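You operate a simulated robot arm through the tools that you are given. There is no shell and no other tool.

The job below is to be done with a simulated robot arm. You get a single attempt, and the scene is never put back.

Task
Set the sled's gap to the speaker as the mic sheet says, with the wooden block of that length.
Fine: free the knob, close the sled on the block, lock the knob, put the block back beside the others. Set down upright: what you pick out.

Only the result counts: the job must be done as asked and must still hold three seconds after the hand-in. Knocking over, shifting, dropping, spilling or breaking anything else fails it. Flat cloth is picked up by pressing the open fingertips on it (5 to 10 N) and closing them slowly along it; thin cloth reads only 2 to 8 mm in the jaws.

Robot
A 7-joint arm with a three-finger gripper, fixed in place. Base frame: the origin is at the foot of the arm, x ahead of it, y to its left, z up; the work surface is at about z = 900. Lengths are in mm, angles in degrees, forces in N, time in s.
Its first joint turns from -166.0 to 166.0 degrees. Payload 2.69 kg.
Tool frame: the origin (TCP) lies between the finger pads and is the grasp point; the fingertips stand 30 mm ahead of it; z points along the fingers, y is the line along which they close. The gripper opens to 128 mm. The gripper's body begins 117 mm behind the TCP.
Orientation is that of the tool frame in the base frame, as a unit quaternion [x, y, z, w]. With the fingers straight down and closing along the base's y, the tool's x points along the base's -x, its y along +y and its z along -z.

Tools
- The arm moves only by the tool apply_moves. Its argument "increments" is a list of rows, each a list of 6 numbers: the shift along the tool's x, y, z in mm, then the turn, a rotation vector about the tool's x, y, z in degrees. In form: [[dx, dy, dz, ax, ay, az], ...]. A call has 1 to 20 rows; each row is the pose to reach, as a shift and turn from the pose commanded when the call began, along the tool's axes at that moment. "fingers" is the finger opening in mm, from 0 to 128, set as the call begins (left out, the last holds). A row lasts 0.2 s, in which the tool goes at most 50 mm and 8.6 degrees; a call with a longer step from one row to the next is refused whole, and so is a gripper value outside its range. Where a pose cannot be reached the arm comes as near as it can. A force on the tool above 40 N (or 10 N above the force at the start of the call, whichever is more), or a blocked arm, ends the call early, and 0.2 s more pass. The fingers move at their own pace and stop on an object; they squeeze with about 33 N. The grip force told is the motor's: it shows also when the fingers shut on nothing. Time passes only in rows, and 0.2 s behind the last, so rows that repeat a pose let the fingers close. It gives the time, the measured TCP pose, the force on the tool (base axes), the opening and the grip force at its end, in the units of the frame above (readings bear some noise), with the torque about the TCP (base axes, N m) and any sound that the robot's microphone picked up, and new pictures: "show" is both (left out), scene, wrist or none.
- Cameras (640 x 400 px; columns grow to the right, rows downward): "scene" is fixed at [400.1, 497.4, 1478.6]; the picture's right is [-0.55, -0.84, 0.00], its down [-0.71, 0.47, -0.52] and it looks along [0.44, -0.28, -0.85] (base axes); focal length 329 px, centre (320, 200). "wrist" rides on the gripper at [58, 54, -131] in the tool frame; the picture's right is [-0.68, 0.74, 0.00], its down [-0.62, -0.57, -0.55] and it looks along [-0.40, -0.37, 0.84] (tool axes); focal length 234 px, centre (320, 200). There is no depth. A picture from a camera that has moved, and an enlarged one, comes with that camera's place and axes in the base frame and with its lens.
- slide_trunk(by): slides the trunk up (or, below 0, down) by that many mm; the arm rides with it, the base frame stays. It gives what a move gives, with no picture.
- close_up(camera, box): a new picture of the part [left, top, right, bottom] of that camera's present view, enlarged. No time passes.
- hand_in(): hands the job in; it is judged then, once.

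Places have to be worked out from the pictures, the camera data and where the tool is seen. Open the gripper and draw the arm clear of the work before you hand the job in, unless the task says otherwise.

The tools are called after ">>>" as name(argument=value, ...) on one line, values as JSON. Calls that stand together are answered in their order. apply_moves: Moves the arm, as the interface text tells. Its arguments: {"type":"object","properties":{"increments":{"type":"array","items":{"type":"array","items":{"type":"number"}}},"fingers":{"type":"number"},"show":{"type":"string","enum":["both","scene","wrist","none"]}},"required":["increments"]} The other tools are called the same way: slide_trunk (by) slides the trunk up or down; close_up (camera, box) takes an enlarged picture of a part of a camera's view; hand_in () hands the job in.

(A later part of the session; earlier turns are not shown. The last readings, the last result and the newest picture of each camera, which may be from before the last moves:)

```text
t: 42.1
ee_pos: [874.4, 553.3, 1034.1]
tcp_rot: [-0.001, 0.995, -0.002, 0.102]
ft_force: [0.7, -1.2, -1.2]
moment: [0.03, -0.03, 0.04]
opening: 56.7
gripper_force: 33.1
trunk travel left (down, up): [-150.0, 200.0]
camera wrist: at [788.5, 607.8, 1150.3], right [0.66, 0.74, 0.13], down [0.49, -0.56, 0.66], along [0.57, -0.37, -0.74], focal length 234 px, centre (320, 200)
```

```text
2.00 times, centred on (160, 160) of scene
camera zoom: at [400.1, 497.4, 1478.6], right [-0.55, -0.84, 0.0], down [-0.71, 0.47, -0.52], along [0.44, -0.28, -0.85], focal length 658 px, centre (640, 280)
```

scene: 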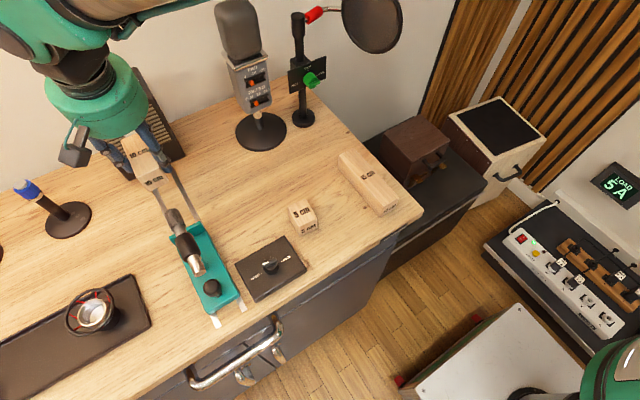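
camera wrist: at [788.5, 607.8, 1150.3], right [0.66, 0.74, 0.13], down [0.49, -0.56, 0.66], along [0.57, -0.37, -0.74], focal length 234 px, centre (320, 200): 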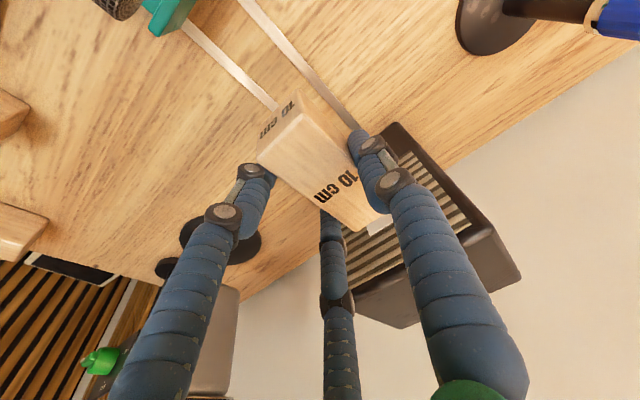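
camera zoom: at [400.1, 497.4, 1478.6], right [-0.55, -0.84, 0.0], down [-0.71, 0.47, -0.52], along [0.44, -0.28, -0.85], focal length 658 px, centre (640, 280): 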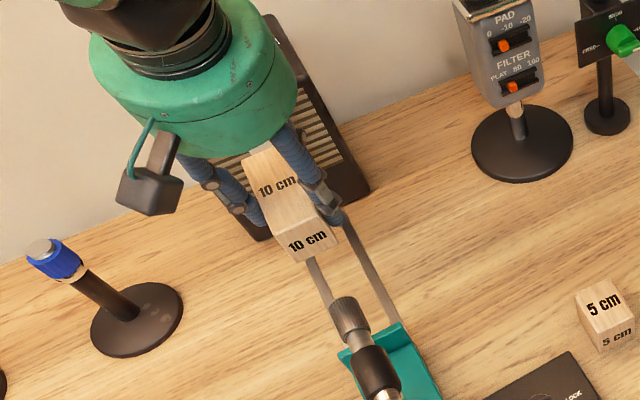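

I let it settle and re-read the pose before lowering.

>>> apply_moves(increments=[[0, 0, 0, 0, 0, 0], [0, 0, 0, 0, 0, 0]], show="none")

>>> apply_moves(increments=[[6.2, 0, 29.3, 0, 0, 0], [12.5, 0, 58.7, 0, 0, 0], [12.5, 0, 58.7, 0, 0, 0]])

>>> close_up(camera="wrist", box=[200, 60, 440, 260])

>>> close_up(camera="scene", box=[90, 80, 250, 240])

```text
t: 42.7
ee_pos: [874.5, 554.1, 1035.0]
tcp_rot: [-0.001, 0.995, -0.002, 0.101]
ft_force: [-0.6, -0.9, -1.4]
moment: [0.01, 0.03, 0.0]
opening: 56.8
gripper_force: 33.0
trunk travel left (down, up): [-150.0, 200.0]
```

```text
t: 43.5
ee_pos: [876.6, 553.2, 976.2]
tcp_rot: [0.0, 0.995, -0.002, 0.102]
ft_force: [0.2, 0.3, -1.7]
moment: [-0.04, -0.01, -0.04]
opening: 56.7
gripper_force: 33.6
trunk travel left (down, up): [-150.0, 200.0]
camera wrist: at [789.6, 607.7, 1091.3], right [0.66, 0.74, 0.14], down [0.49, -0.56, 0.66], along [0.57, -0.37, -0.74], focal length 234 px, centre (320, 200)
```

scene: 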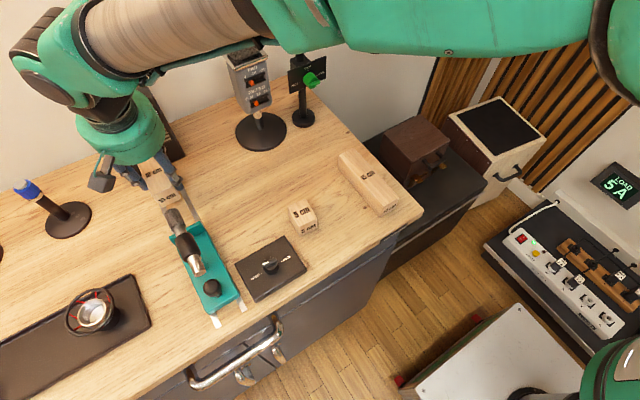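
wrist: 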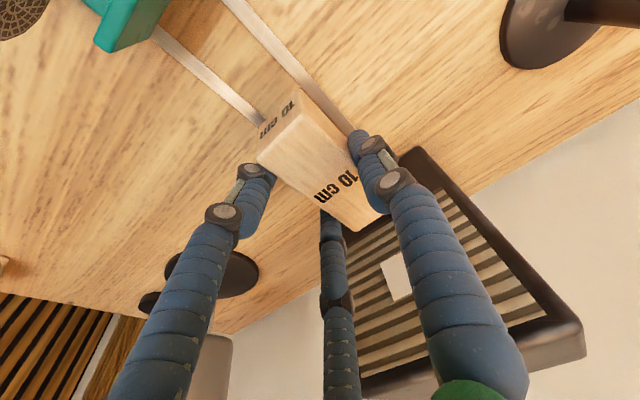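

```text
2.00 times, centred on (320, 160) of wrist
camera zoom: at [789.6, 607.7, 1091.3], right [0.66, 0.74, 0.14], down [0.49, -0.56, 0.66], along [0.57, -0.37, -0.74], focal length 468 px, centre (320, 280)
```

zoom: 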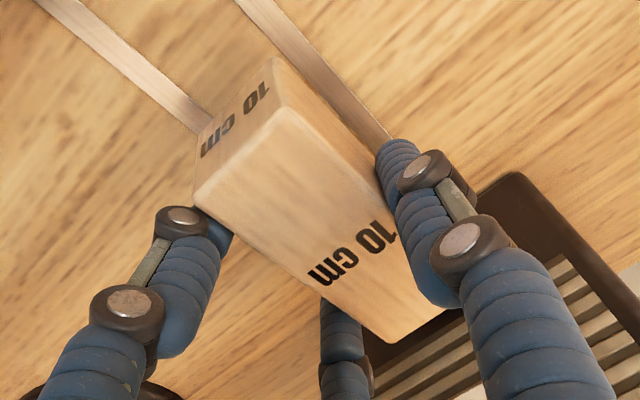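

```text
2.50 times, centred on (170, 160) of scene
camera zoom: at [400.1, 497.4, 1478.6], right [-0.55, -0.84, 0.0], down [-0.71, 0.47, -0.52], along [0.44, -0.28, -0.85], focal length 822 px, centre (695, 300)
```

zoom: 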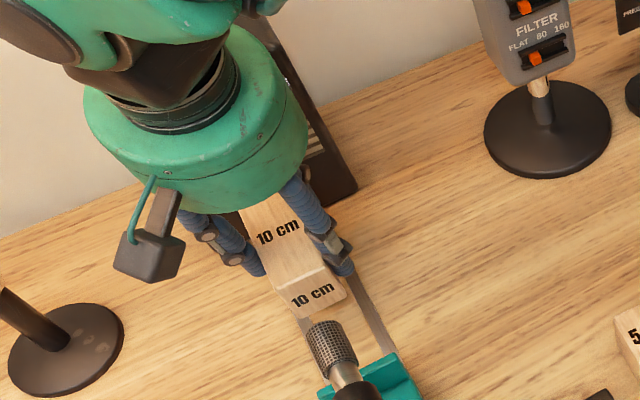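

Block is centred over the rails in the camera's view, clear of the mic and speaker. I lower the rest gently, feeling for the table.

>>> apply_moves(increments=[[2.9, 0, 13.7, 0, 0, 0], [5, 0, 23.5, 0, 0, 0], [5.6, 0, 26.4, 0, 0, 0]], show="none")

>>> apply_moves(increments=[[0.2, 0, 1, 0, 0, 0], [0.4, 0, 2, 0, 0, 0]], show="none")

```text
t: 44.3
ee_pos: [877.6, 551.2, 948.1]
tcp_rot: [-0.001, 0.995, -0.001, 0.103]
ft_force: [-0.6, 0.2, -1.3]
moment: [-0.02, -0.01, 0.03]
opening: 56.6
gripper_force: 33.4
trunk travel left (down, up): [-150.0, 200.0]
```

```text
t: 44.9
ee_pos: [876.4, 551.4, 945.3]
tcp_rot: [-0.001, 0.995, -0.002, 0.102]
ft_force: [0.2, -0.6, 0.0]
moment: [-0.02, -0.03, 0.02]
opening: 56.7
gripper_force: 33.5
trunk travel left (down, up): [-150.0, 200.0]
```

The weight reading has vanished (about touching). One more millimetre to confirm contact.

>>> apply_moves(increments=[[0.2, 0, 0.8, 0, 0, 0]], show="scene")

```text
t: 45.3
ee_pos: [876.6, 551.5, 944.6]
tcp_rot: [-0.001, 0.995, 0.0, 0.102]
ft_force: [0.1, 0.9, 3.1]
moment: [0.11, 0.2, -0.05]
opening: 56.8
gripper_force: 32.9
trunk travel left (down, up): [-150.0, 200.0]
```

scene: 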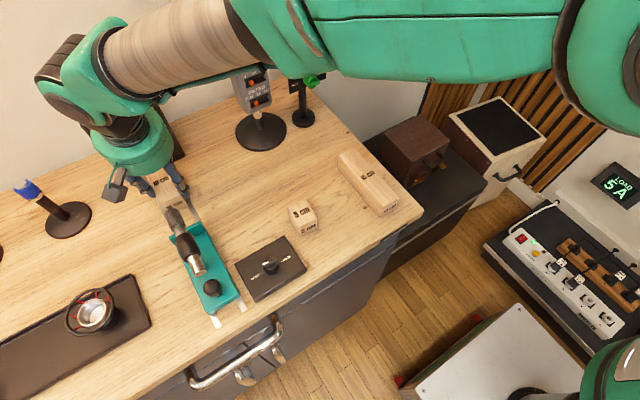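

Contact confirmed (3 N). I open a little and lift straight out.

>>> apply_moves(increments=[[0, 0, 0, 0, 0, 0], [0, 0, 0, 0, 0, 0]], fingers=70, show="none")

>>> apply_moves(increments=[[-4.2, 0, -19.6, 0, 0, 0], [-10.4, 0, -48.9, 0, 0, 0], [-20.8, 0, -97.8, 0, 0, 0]])

>>> close_up(camera="wrist", box=[200, 20, 440, 220])

>>> close_up(camera="scene", box=[90, 120, 250, 320])

```text
t: 45.9
ee_pos: [876.6, 552.2, 945.3]
tcp_rot: [-0.001, 0.995, -0.002, 0.103]
ft_force: [0.8, 0.3, -0.2]
moment: [0.02, 0.0, 0.0]
opening: 70.1
gripper_force: 0.0
trunk travel left (down, up): [-150.0, 200.0]
```

```text
t: 46.7
ee_pos: [880.3, 550.9, 1046.7]
tcp_rot: [-0.001, 0.995, -0.002, 0.102]
ft_force: [-0.5, -0.3, 0.0]
moment: [-0.04, -0.02, 0.03]
opening: 70.1
gripper_force: 0.1
trunk travel left (down, up): [-150.0, 200.0]
camera wrist: at [793.0, 605.3, 1162.3], right [0.66, 0.74, 0.14], down [0.49, -0.56, 0.66], along [0.57, -0.37, -0.74], focal length 234 px, centre (320, 200)
```

scene: 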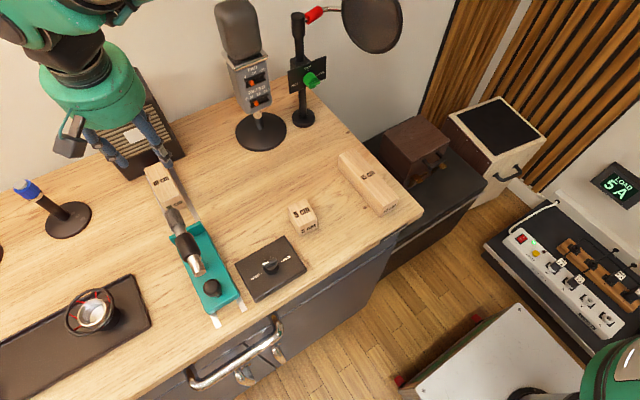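
wrist: 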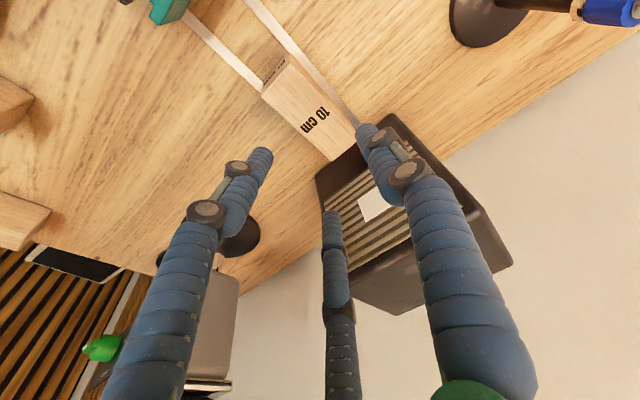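

```text
2.00 times, centred on (320, 120) of wrist
camera zoom: at [793.0, 605.3, 1162.3], right [0.66, 0.74, 0.14], down [0.49, -0.56, 0.66], along [0.57, -0.37, -0.74], focal length 468 px, centre (320, 360)
```

zoom: 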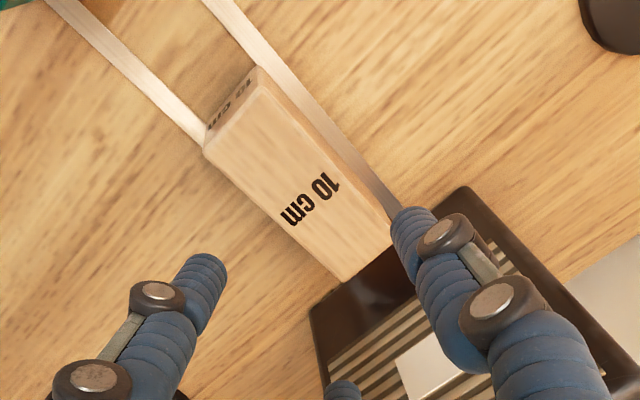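

```text
2.00 times, centred on (170, 220) of scene
camera zoom: at [400.1, 497.4, 1478.6], right [-0.55, -0.84, 0.0], down [-0.71, 0.47, -0.52], along [0.44, -0.28, -0.85], focal length 658 px, centre (620, 160)
```

zoom: 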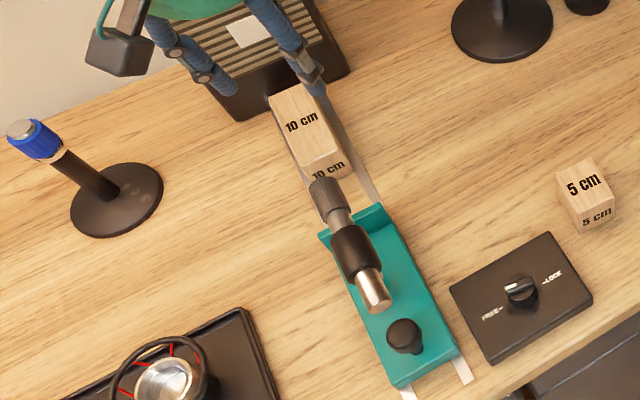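

Block is standing aligned in front of the speaker. I raise, untilt and travel back over the sled to behind it with the fingers closed, to push it from its rear edge.

>>> apply_moves(increments=[[-10.4, 0, -48.9, 0, 0, 0], [-17.7, 0, -83, 0, 0, 0]], fingers=0, show="none")

>>> apply_moves(increments=[[46, 1, -9.8, 0, 4, 0], [92, 2, -19.6, 0, 8, 0], [138, 4, -29.3, 0, 12, 0], [184, 6, -39, 0, 12, 0], [230, 7, -49, 0, 12, 0], [276, 8, -58.7, 0, 12, 0], [313, 9, -66.6, 0, 12, 0]])

>>> close_up(camera="wrist", box=[240, 40, 440, 220])

```text
t: 47.3
ee_pos: [875.8, 550.4, 1130.3]
tcp_rot: [0.0, 0.995, -0.002, 0.103]
ft_force: [-0.5, -0.1, 0.5]
moment: [0.01, 0.02, -0.03]
opening: 2.2
gripper_force: 31.6
trunk travel left (down, up): [-150.0, 200.0]
```

```text
t: 48.9
ee_pos: [559.9, 562.0, 1129.7]
tcp_rot: [0.001, 1.0, -0.001, -0.002]
ft_force: [0.6, 0.1, 0.4]
moment: [0.0, 0.01, -0.02]
opening: 2.3
gripper_force: 31.7
trunk travel left (down, up): [-150.0, 200.0]
camera wrist: at [498.6, 616.2, 1260.1], right [0.68, 0.74, 0.0], down [0.62, -0.56, 0.55], along [0.4, -0.37, -0.84], focal length 234 px, centre (320, 200)
```

scene: 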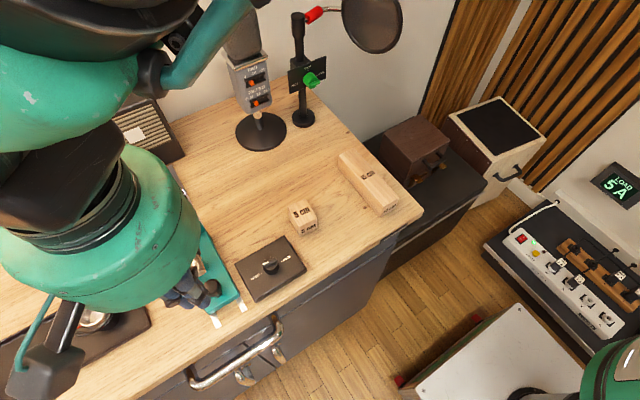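
wrist: 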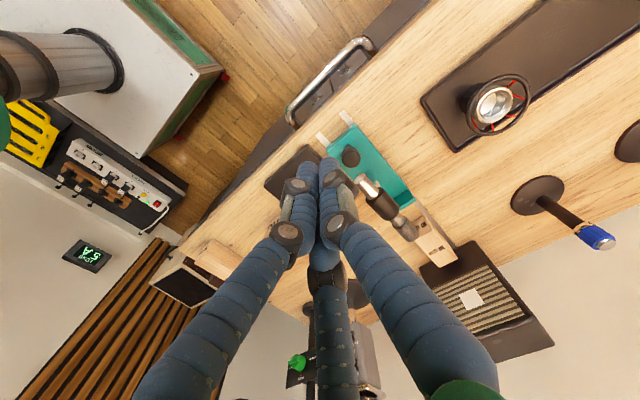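

```text
2.22 times, centred on (340, 130) of wrist
camera zoom: at [498.6, 616.2, 1260.1], right [0.68, 0.74, 0.0], down [0.62, -0.56, 0.55], along [0.4, -0.37, -0.84], focal length 520 px, centre (276, 356)
```

zoom: 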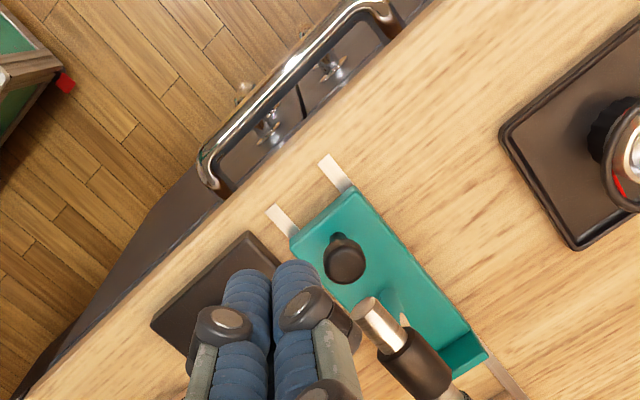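

Rear edge of the sled is at x≈600–605, y≈536–585; counter edge at ≈557. I come down behind the sled at x≈572, y≈563 with tips just above the table.

>>> apply_moves(increments=[[-12, 1.5, 45, 0, 0, 0], [-12, 1.5, 90, 0, 0, 0], [-12, 1.5, 135, 0, 0, 0], [-12, 1.5, 165, 0, 0, 0], [-12, 1.5, 180, 0, 0, 0], [-12, 1.5, 190, 0, 0, 0], [-12, 1.5, 192, 0, 0, 0]])

>>> close_up(camera="wrist", box=[240, 80, 440, 280])

>>> close_up(camera="scene", box=[120, 180, 300, 360])

```text
t: 50.5
ee_pos: [568.6, 560.1, 939.1]
tcp_rot: [-0.001, 1.0, -0.003, -0.002]
ft_force: [0.3, 0.8, -0.4]
moment: [-0.01, -0.01, -0.01]
opening: 2.3
gripper_force: 31.3
trunk travel left (down, up): [-150.0, 200.0]
camera wrist: at [508.9, 615.0, 1070.1], right [0.68, 0.74, 0.0], down [0.62, -0.56, 0.55], along [0.4, -0.37, -0.84], focal length 234 px, centre (320, 200)
```

scene: 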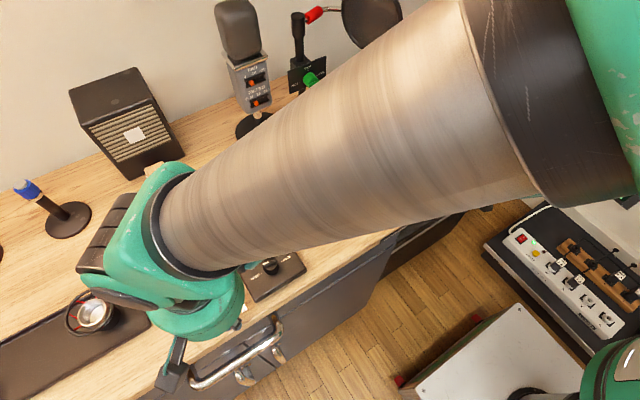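
wrist: 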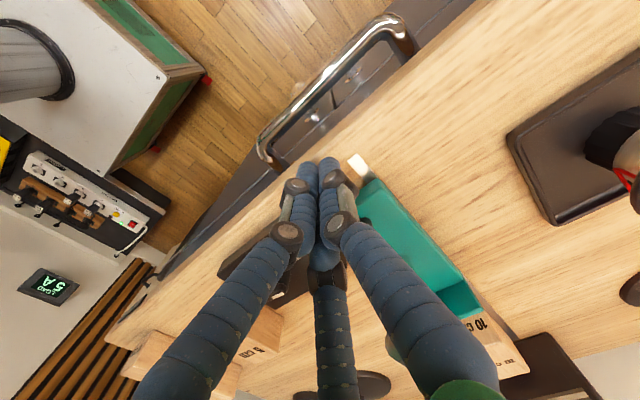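

```text
2.00 times, centred on (340, 180) of wrist
camera zoom: at [508.9, 615.0, 1070.1], right [0.68, 0.74, 0.0], down [0.62, -0.56, 0.55], along [0.4, -0.37, -0.84], focal length 468 px, centre (280, 240)
```

zoom: 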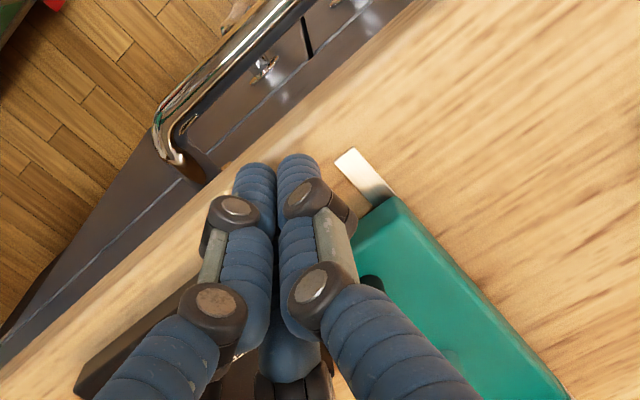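

```text
2.22 times, centred on (210, 270) of scene
camera zoom: at [400.1, 497.4, 1478.6], right [-0.55, -0.84, 0.0], down [-0.71, 0.47, -0.52], along [0.44, -0.28, -0.85], focal length 731 px, centre (564, 44)
```

zoom: 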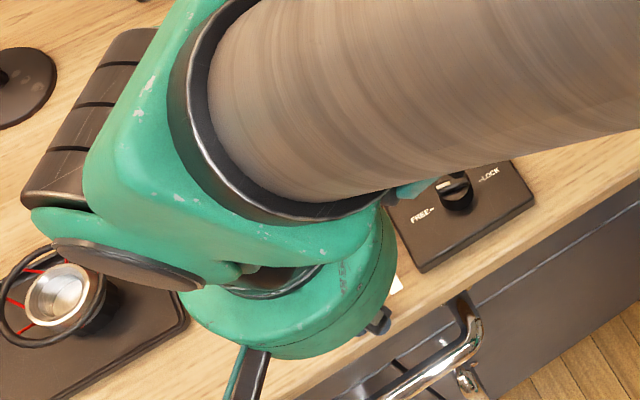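

Well placed behind the sled. I push forward slowly and watch the x-force.

>>> apply_moves(increments=[[-4, 0, 0, 0, 0, 0], [-8, 0, 0, 0, 0, 0], [-12, 0, 0, 0, 0, 0], [-16, 0, 0, 0, 0, 0], [-20, 0, 0, 0, 0, 0], [-24, 0, 0, 0, 0, 0]])

```text
t: 51.9
ee_pos: [593.0, 560.3, 937.9]
tcp_rot: [0.0, 1.0, -0.002, -0.002]
ft_force: [0.4, 0.3, -0.3]
moment: [-0.02, -0.02, 0.02]
opening: 2.0
gripper_force: 30.9
trunk travel left (down, up): [-150.0, 200.0]
camera wrist: at [532.3, 614.7, 1068.6], right [0.68, 0.74, 0.0], down [0.62, -0.56, 0.55], along [0.4, -0.37, -0.84], focal length 234 px, centre (320, 200)
```

scene: 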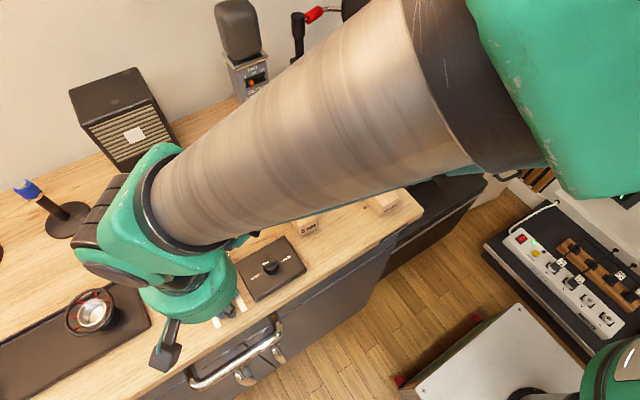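
wrist: 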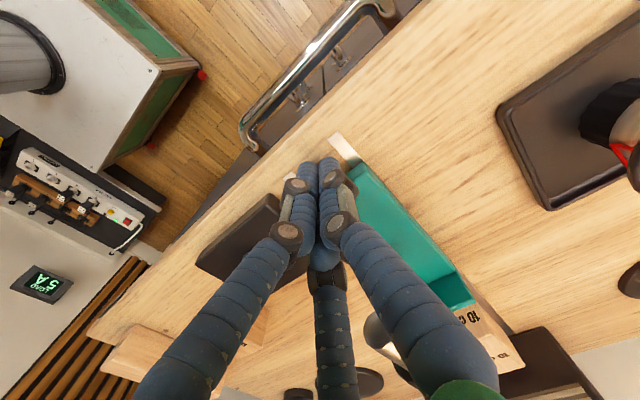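

No force yet; I go on 12 mm and check whether the sled has begun to move.

>>> apply_moves(increments=[[-3, 0, 0, 0, 0, 0], [-6, 0, 0, 0, 0, 0], [-9, 0, 0, 0, 0, 0], [-12, 0, 0, 0, 0, 0]])

>>> close_up(camera="wrist", box=[280, 120, 480, 320])

```text
t: 52.9
ee_pos: [604.0, 560.0, 938.1]
tcp_rot: [-0.001, 1.0, -0.002, -0.003]
ft_force: [0.1, -0.1, -0.8]
moment: [0.05, 0.0, -0.02]
opening: 2.0
gripper_force: 31.1
trunk travel left (down, up): [-150.0, 200.0]
camera wrist: at [544.1, 614.5, 1069.6], right [0.68, 0.74, 0.0], down [0.62, -0.56, 0.55], along [0.4, -0.37, -0.84], focal length 234 px, centre (320, 200)
```

scene: 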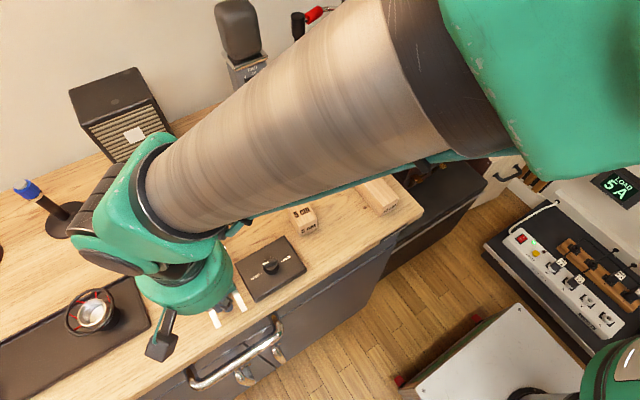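
wrist: 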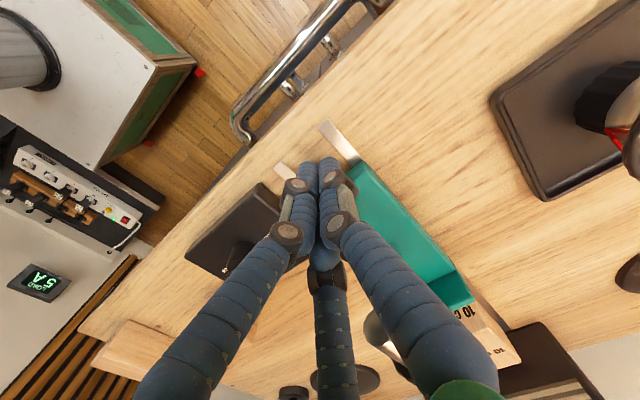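

```text
2.00 times, centred on (380, 220) of wrist
camera zoom: at [544.1, 614.5, 1069.6], right [0.68, 0.74, 0.0], down [0.62, -0.56, 0.55], along [0.4, -0.37, -0.84], focal length 468 px, centre (200, 160)
```

zoom: 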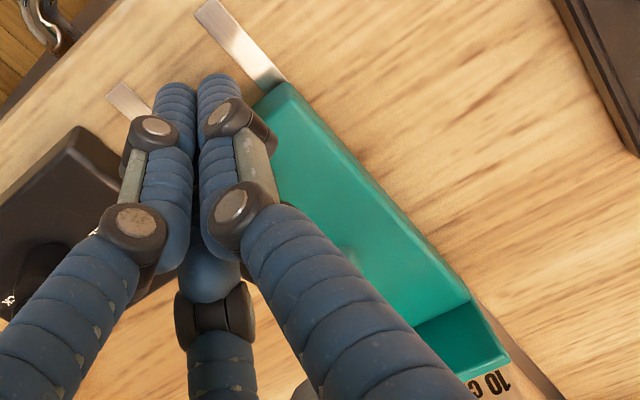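

The sled slides along with the hand with almost no force. I continue pushing 30 mm.

>>> apply_moves(increments=[[-5, 0, 0, 0, 0, 0], [-10, 0, 0, 0, 0, 0], [-15, 0, 0, 0, 0, 0], [-20, 0, 0, 0, 0, 0], [-25, 0, 0, 0, 0, 0], [-30, 0, 0, 0, 0, 0]])

>>> close_up(camera="wrist", box=[320, 160, 560, 360])

>>> close_up(camera="scene", box=[60, 60, 260, 260])

```text
t: 54.3
ee_pos: [634.9, 560.7, 938.0]
tcp_rot: [-0.001, 1.0, -0.001, -0.002]
ft_force: [-0.3, 0.4, 0.3]
moment: [-0.01, -0.01, 0.01]
opening: 2.0
gripper_force: 31.1
trunk travel left (down, up): [-150.0, 200.0]
camera wrist: at [573.7, 615.0, 1069.0], right [0.68, 0.74, 0.0], down [0.62, -0.56, 0.55], along [0.4, -0.37, -0.84], focal length 234 px, centre (320, 200)
```

scene: 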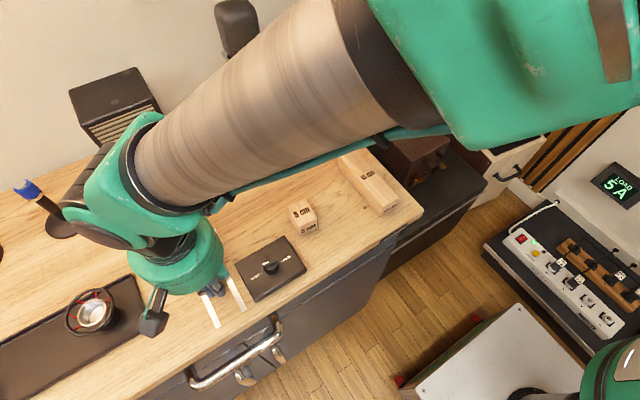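
wrist: 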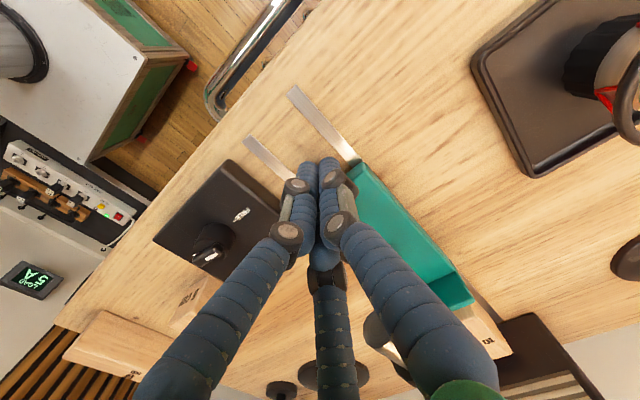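

```text
2.00 times, centred on (440, 260) of wrist
camera zoom: at [573.7, 615.0, 1069.0], right [0.68, 0.74, 0.0], down [0.62, -0.56, 0.55], along [0.4, -0.37, -0.84], focal length 468 px, centre (80, 80)
```

zoom: 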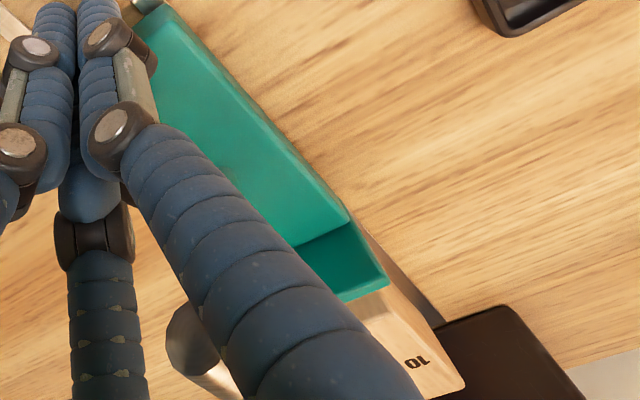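

```text
2.00 times, centred on (160, 160) of scene
camera zoom: at [400.1, 497.4, 1478.6], right [-0.55, -0.84, 0.0], down [-0.71, 0.47, -0.52], along [0.44, -0.28, -0.85], focal length 658 px, centre (640, 280)
```

zoom: 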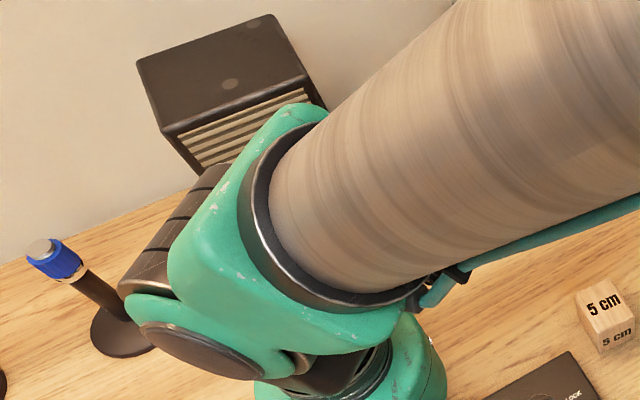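

Flange now nearly at the block. I continue in smaller moves with force checks.

>>> apply_moves(increments=[[-3, 0, 0, 0, 0, 0], [-6, 0, 0, 0, 0, 0], [-9, 0, 0, 0, 0, 0], [-12, 0, 0, 0, 0, 0], [-15, 0, 0, 0, 0, 0], [-18, 0, 0, 0, 0, 0]])

>>> close_up(camera="wrist", box=[400, 220, 560, 380])

```text
t: 55.7
ee_pos: [652.3, 558.8, 938.1]
tcp_rot: [-0.001, 1.0, -0.002, -0.003]
ft_force: [0.5, 0.2, -0.1]
moment: [0.03, -0.03, 0.0]
opening: 2.2
gripper_force: 31.9
trunk travel left (down, up): [-150.0, 200.0]
camera wrist: at [592.2, 613.8, 1068.8], right [0.68, 0.74, 0.0], down [0.62, -0.56, 0.55], along [0.4, -0.37, -0.84], focal length 234 px, centre (320, 200)
```

scene: 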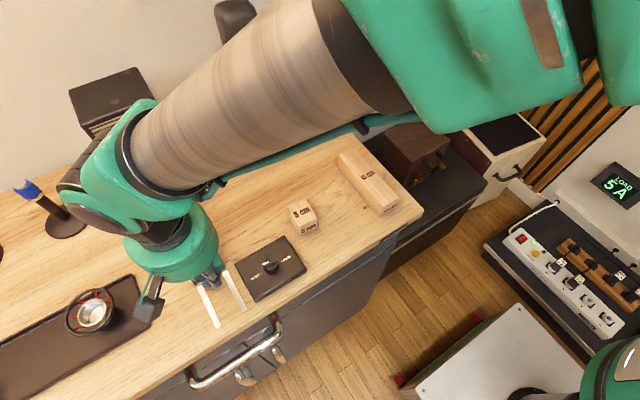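
wrist: 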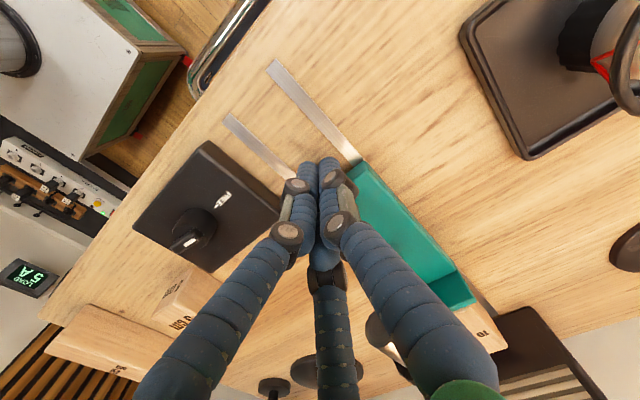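

```text
2.50 times, centred on (480, 300) of wrist
camera zoom: at [592.2, 613.8, 1068.8], right [0.68, 0.74, 0.0], down [0.62, -0.56, 0.55], along [0.4, -0.37, -0.84], focal length 585 px, centre (-80, -50)
```

zoom: 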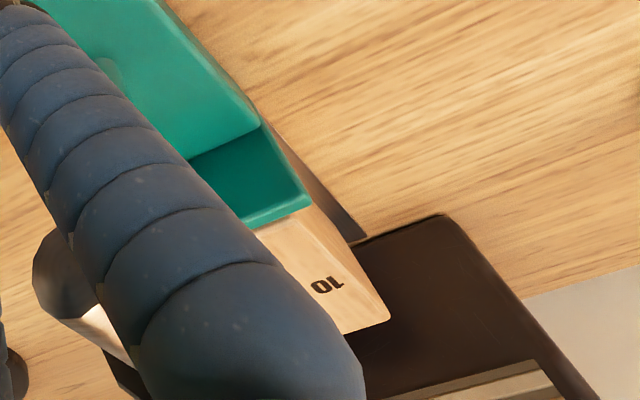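

The flange now pushes the block along. I continue 12 mm in 2 mm rows.

>>> apply_moves(increments=[[-2, 0, 0, 0, 0, 0], [-4, 0, 0, 0, 0, 0], [-6, 0, 0, 0, 0, 0], [-8, 0, 0, 0, 0, 0], [-10, 0, 0, 0, 0, 0], [-12, 0, 0, 0, 0, 0]], show="wrist")

>>> close_up(camera="wrist", box=[400, 220, 560, 380])

```text
t: 57.1
ee_pos: [665.5, 560.8, 938.4]
tcp_rot: [0.0, 1.0, -0.001, -0.002]
ft_force: [-0.8, -0.5, -1.1]
moment: [0.0, 0.04, 0.01]
opening: 2.0
gripper_force: 31.4
trunk travel left (down, up): [-150.0, 200.0]
camera wrist: at [605.0, 613.8, 1069.4], right [0.68, 0.74, 0.0], down [0.62, -0.56, 0.55], along [0.4, -0.37, -0.84], focal length 234 px, centre (320, 200)
```

wrist: 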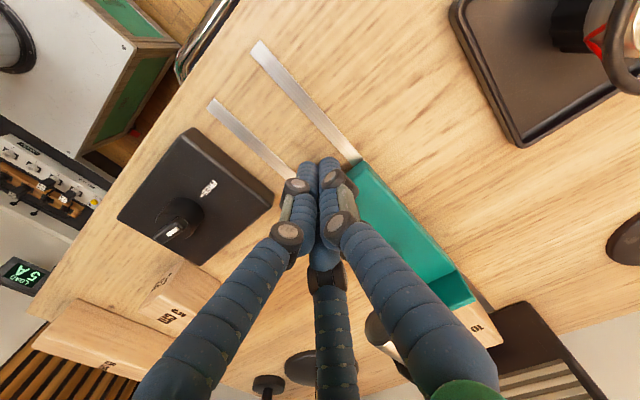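

```text
2.50 times, centred on (480, 300) of wrist
camera zoom: at [605.0, 613.8, 1069.4], right [0.68, 0.74, 0.0], down [0.62, -0.56, 0.55], along [0.4, -0.37, -0.84], focal length 585 px, centre (-80, -50)
```

zoom: 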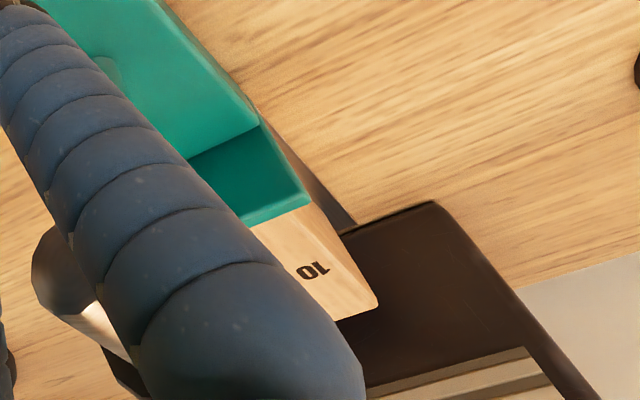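

The block's image still shifts relative to the flange, so they're not yet touching. I go on 12 mm more.

>>> apply_moves(increments=[[-2, 0, 0, 0, 0, 0], [-4, 0, 0, 0, 0, 0], [-6, 0, 0, 0, 0, 0], [-8, 0, 0, 0, 0, 0], [-10, 0, 0, 0, 0, 0], [-12, 0, 0, 0, 0, 0]], show="wrist")

>>> close_up(camera="wrist", box=[400, 220, 560, 380])

```text
t: 58.5
ee_pos: [676.5, 560.0, 936.5]
tcp_rot: [-0.001, 1.0, -0.002, -0.002]
ft_force: [-0.9, -0.5, -0.2]
moment: [0.01, 0.01, 0.01]
opening: 2.1
gripper_force: 31.2
trunk travel left (down, up): [-150.0, 200.0]
camera wrist: at [616.1, 614.2, 1068.9], right [0.68, 0.74, -0.01], down [0.62, -0.56, 0.55], along [0.4, -0.37, -0.84], focal length 234 px, centre (320, 200)
```

wrist: 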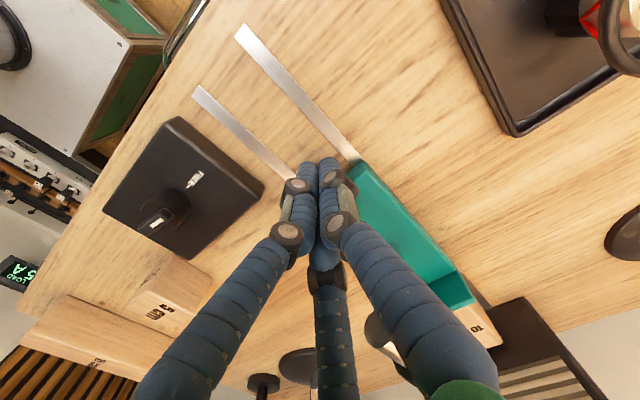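

```text
2.50 times, centred on (480, 300) of wrist
camera zoom: at [616.1, 614.2, 1068.9], right [0.68, 0.74, -0.01], down [0.62, -0.56, 0.55], along [0.4, -0.37, -0.84], focal length 585 px, centre (-80, -50)
```

zoom: 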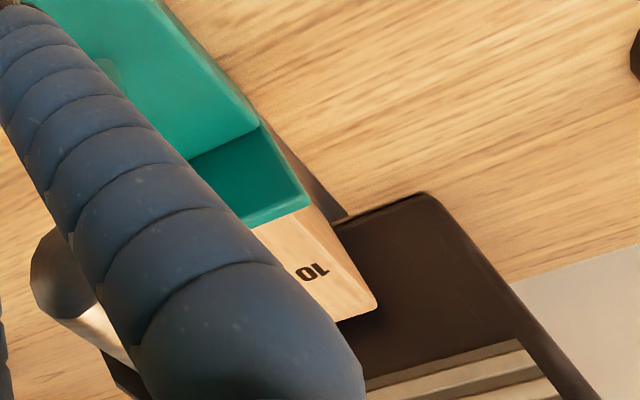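

Now the block moves with the sled (−0.9 N). About 20–25 mm remain to the speaker; I continue carefully.

>>> apply_moves(increments=[[-2, 0, 0, 0, 0, 0], [-4, 0, 0, 0, 0, 0], [-6, 0, 0, 0, 0, 0], [-8, 0, 0, 0, 0, 0], [-10, 0, 0, 0, 0, 0], [-12, 0, 0, 0, 0, 0]], show="both")

>>> close_up(camera="wrist", box=[400, 220, 560, 380])

```text
t: 59.9
ee_pos: [687.8, 560.2, 938.9]
tcp_rot: [-0.001, 1.0, -0.002, -0.002]
ft_force: [-1.3, -0.3, 0.8]
moment: [-0.02, 0.01, 0.0]
opening: 2.0
gripper_force: 31.0
trunk travel left (down, up): [-150.0, 200.0]
camera wrist: at [627.9, 614.9, 1069.4], right [0.68, 0.74, 0.0], down [0.62, -0.56, 0.55], along [0.4, -0.37, -0.84], focal length 234 px, centre (320, 200)
```

scene: 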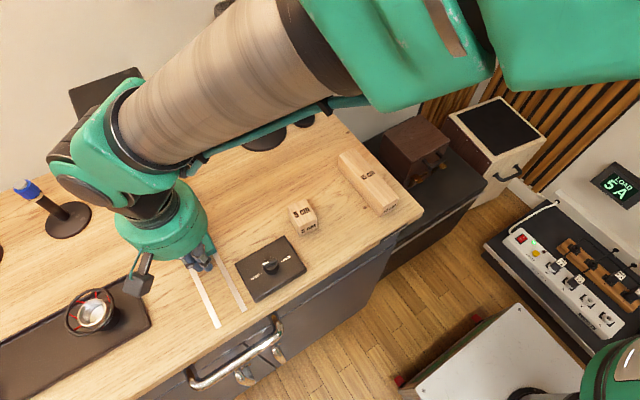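
wrist: 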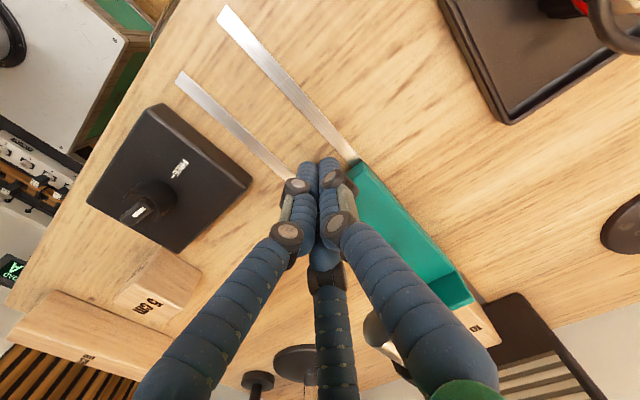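

```text
2.50 times, centred on (480, 300) of wrist
camera zoom: at [627.9, 614.9, 1069.4], right [0.68, 0.74, 0.0], down [0.62, -0.56, 0.55], along [0.4, -0.37, -0.84], focal length 585 px, centre (-80, -50)
```

zoom: 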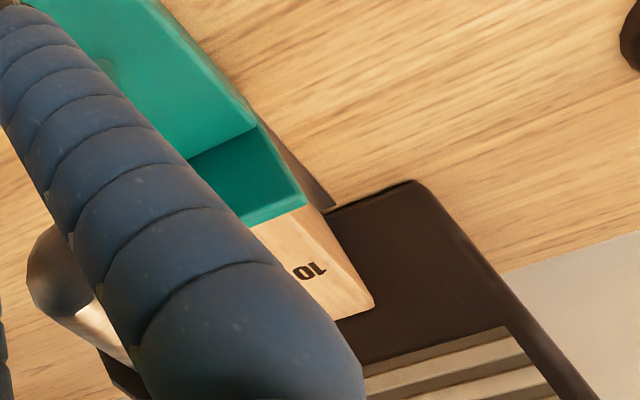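

Roughly 7–12 mm remain. I go on in 1 mm rows, reading the force each few millimetres.

>>> apply_moves(increments=[[-1, 0, 0, 0, 0, 0], [-2, 0, 0, 0, 0, 0], [-3, 0, 0, 0, 0, 0]], show="none")

>>> apply_moves(increments=[[-0.7, 0, 0, 0, 0, 0], [-1.4, 0, 0, 0, 0, 0]], show="wrist")

>>> close_up(camera="wrist", box=[440, 260, 540, 360])

```text
t: 60.7
ee_pos: [688.1, 559.5, 938.8]
tcp_rot: [-0.001, 1.0, -0.002, -0.003]
ft_force: [-17.5, 4.1, 3.6]
moment: [0.15, 0.24, -0.02]
opening: 2.0
gripper_force: 31.5
trunk travel left (down, up): [-150.0, 200.0]
```

```text
t: 61.3
ee_pos: [689.8, 559.1, 937.6]
tcp_rot: [-0.001, 1.0, -0.003, -0.002]
ft_force: [-35.4, 5.2, 4.7]
moment: [0.16, 0.56, -0.07]
opening: 2.0
gripper_force: 31.5
trunk travel left (down, up): [-150.0, 200.0]
camera wrist: at [629.5, 614.4, 1069.1], right [0.68, 0.74, -0.01], down [0.62, -0.56, 0.55], along [0.4, -0.37, -0.84], focal length 234 px, centre (320, 200)
```

wrist: 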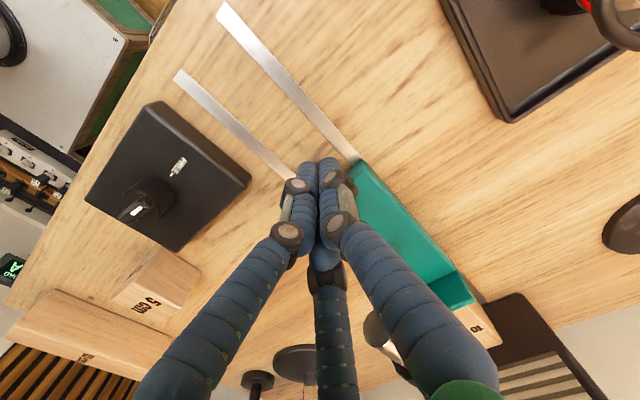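

```text
4.00 times, centred on (490, 310) of wrist
camera zoom: at [629.5, 614.4, 1069.1], right [0.68, 0.74, -0.01], down [0.62, -0.56, 0.55], along [0.4, -0.37, -0.84], focal length 937 px, centre (-360, -240)
```

zoom: 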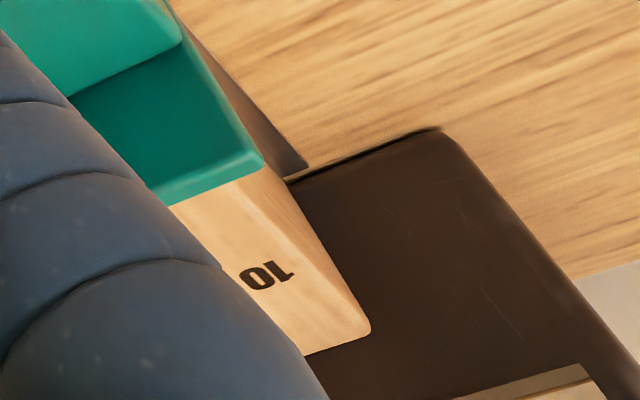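

The block met the speaker: force rose linearly to 35 N, so it is firmly closed; I back the hand off at once.

>>> apply_moves(increments=[[1, 0, 0, 0, 0, 0], [2, 0, 0, 0, 0, 0], [2.8, 0, 0, 0, 0, 0]], show="none")

>>> apply_moves(increments=[[2, 0, 0, 0, 0, 0], [6, 0, 0, 0, 0, 0], [15, 0, 0, 0, 0, 0], [25, 0, 0, 0, 0, 0]], show="wrist")

>>> close_up(camera="wrist", box=[400, 220, 560, 380])

```text
t: 62.1
ee_pos: [689.3, 559.4, 938.0]
tcp_rot: [-0.001, 1.0, -0.001, -0.002]
ft_force: [-25.5, -0.1, 2.5]
moment: [-0.1, 0.44, -0.08]
opening: 2.0
gripper_force: 31.5
trunk travel left (down, up): [-150.0, 200.0]
```

```text
t: 63.1
ee_pos: [664.0, 558.9, 937.1]
tcp_rot: [-0.001, 1.0, -0.002, -0.002]
ft_force: [0.4, -0.1, -0.8]
moment: [0.01, -0.01, 0.01]
opening: 2.0
gripper_force: 31.7
trunk travel left (down, up): [-150.0, 200.0]
camera wrist: at [604.4, 614.2, 1068.2], right [0.68, 0.74, 0.0], down [0.62, -0.56, 0.55], along [0.4, -0.37, -0.84], focal length 234 px, centre (320, 200)
```

wrist: 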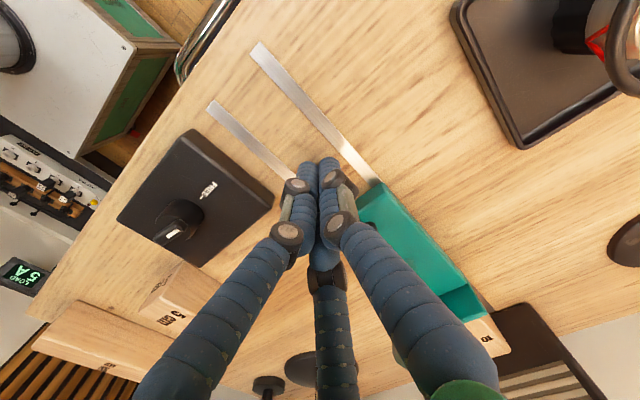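

```text
2.50 times, centred on (480, 300) of wrist
camera zoom: at [604.4, 614.2, 1068.2], right [0.68, 0.74, 0.0], down [0.62, -0.56, 0.55], along [0.4, -0.37, -0.84], focal length 585 px, centre (-80, -50)
```

zoom: 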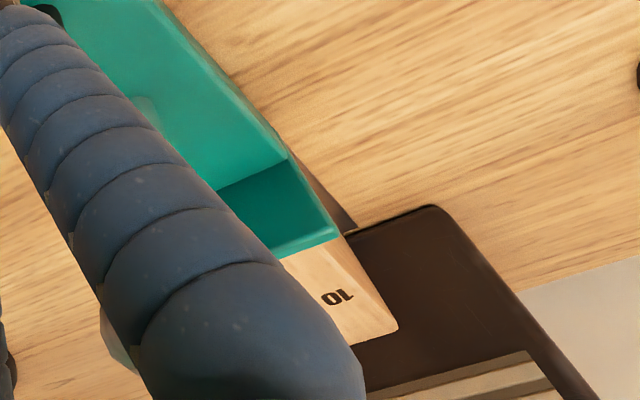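

The sled stays closed on the block and the speaker has not moved visibly. Now I go back to the knob, pre-turning the hand so I can turn it from FREE to LOCK in one sweep.

>>> apply_moves(increments=[[0, 0, -45, 0, 0, 0], [0, 0, -90, 0, 0, 0], [0, 0, -140, -0.23, -0.23, 0.11], [16, -33, -160, -0.23, -0.23, 0.11], [33, -66, -160, -0.23, -0.23, 0.11], [49.5, -97.5, -160, -0.23, -0.23, 0.11]], fingers=56, show="none")

>>> apply_moves(increments=[[0, 0, 0, 0, 0, -8.4], [0, 0, 0, 0, 0, -16.8], [0, 0, 0, 0, 0, -25.2], [0, 0, 0, 0, 0, -33.6], [0, 0, 0, 0, 0, -42], [0, 0, 0, 0, 0, -50.4], [0, 0, 0, 0, 0, -58.8], [0, 0, 0, 0, 0, -67.2], [0, 0, 0, 0, 0, -75.6], [0, 0, 0, 0, 0, -84], [0, 0, 0, 0, 0, -92]], show="none")

>>> apply_moves(increments=[[0, 0, 0, 0, 0, -8.4], [0, 0, 0, 0, 0, -16.8], [0, 0, 0, 0, 0, -25.2], [0, 0, 0, 0, 0, -33.6], [0, 0, 0, 0, 0, -42], [0, 0, 0, 0, 0, -50.4], [0, 0, 0, 0, 0, -58.8], [0, 0, 0, 0, 0, -67.2], [0, 0, 0, 0, 0, -75.6], [0, 0, 0, 0, 0, -84], [0, 0, 0, 0, 0, -92]])

>>> close_up(camera="wrist", box=[260, 70, 380, 190])

>>> close_up(camera="scene", box=[60, 60, 260, 260])

```text
t: 64.5
ee_pos: [616.1, 461.9, 1097.5]
tcp_rot: [0.0, 1.0, 0.001, 0.0]
ft_force: [0.8, -0.2, 0.2]
moment: [-0.02, 0.05, 0.01]
opening: 56.1
gripper_force: 0.1
trunk travel left (down, up): [-150.0, 200.0]
```

```text
t: 66.9
ee_pos: [616.4, 463.6, 1098.7]
tcp_rot: [0.72, -0.694, -0.001, 0.0]
ft_force: [0.0, -0.3, 0.2]
moment: [-0.01, -0.03, -0.02]
opening: 56.4
gripper_force: 0.1
trunk travel left (down, up): [-150.0, 200.0]
```

```text
t: 69.3
ee_pos: [616.4, 462.7, 1100.4]
tcp_rot: [0.999, 0.036, 0.0, -0.001]
ft_force: [-0.1, 0.5, 0.8]
moment: [-0.01, 0.01, 0.02]
opening: 56.0
gripper_force: 0.1
trunk travel left (down, up): [-150.0, 200.0]
camera wrist: at [676.3, 414.4, 1229.5], right [-0.62, -0.78, 0.0], down [-0.65, 0.52, 0.55], along [-0.43, 0.34, -0.84], focal length 234 px, centre (320, 200)
```

scene: 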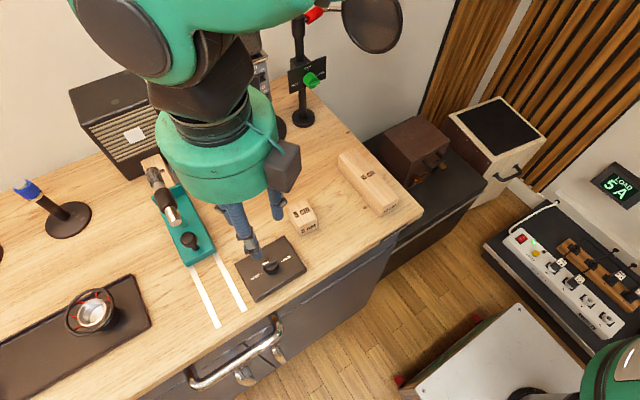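
wrist: 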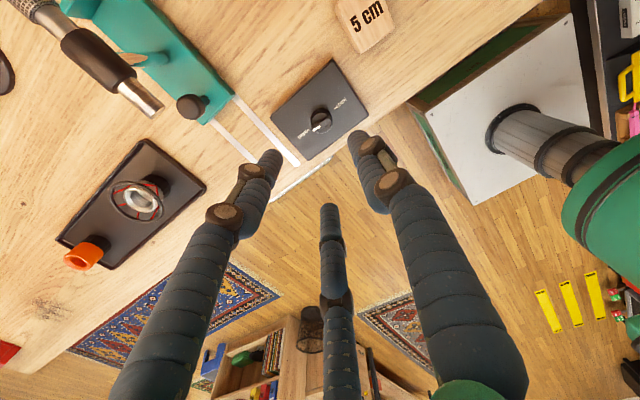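

```text
3.33 times, centred on (320, 130) of wrist
camera zoom: at [676.3, 414.4, 1229.5], right [-0.62, -0.78, 0.0], down [-0.65, 0.52, 0.55], along [-0.43, 0.34, -0.84], focal length 781 px, centre (320, 433)
```

zoom: 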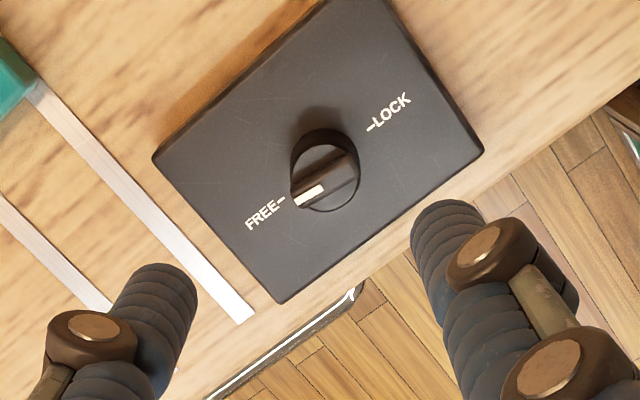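

```text
2.00 times, centred on (160, 160) of scene
camera zoom: at [400.1, 497.4, 1478.6], right [-0.55, -0.84, 0.0], down [-0.71, 0.47, -0.52], along [0.44, -0.28, -0.85], focal length 658 px, centre (640, 280)
```

zoom: 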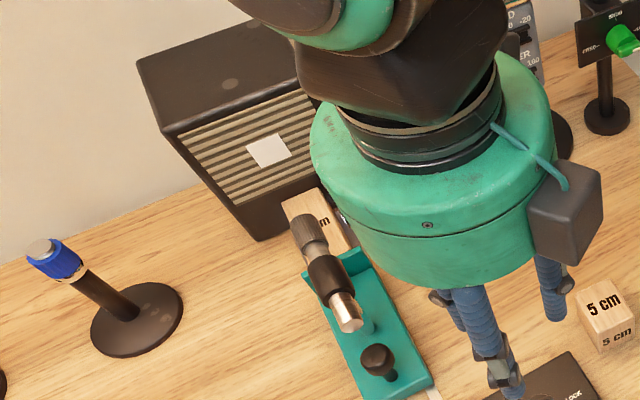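

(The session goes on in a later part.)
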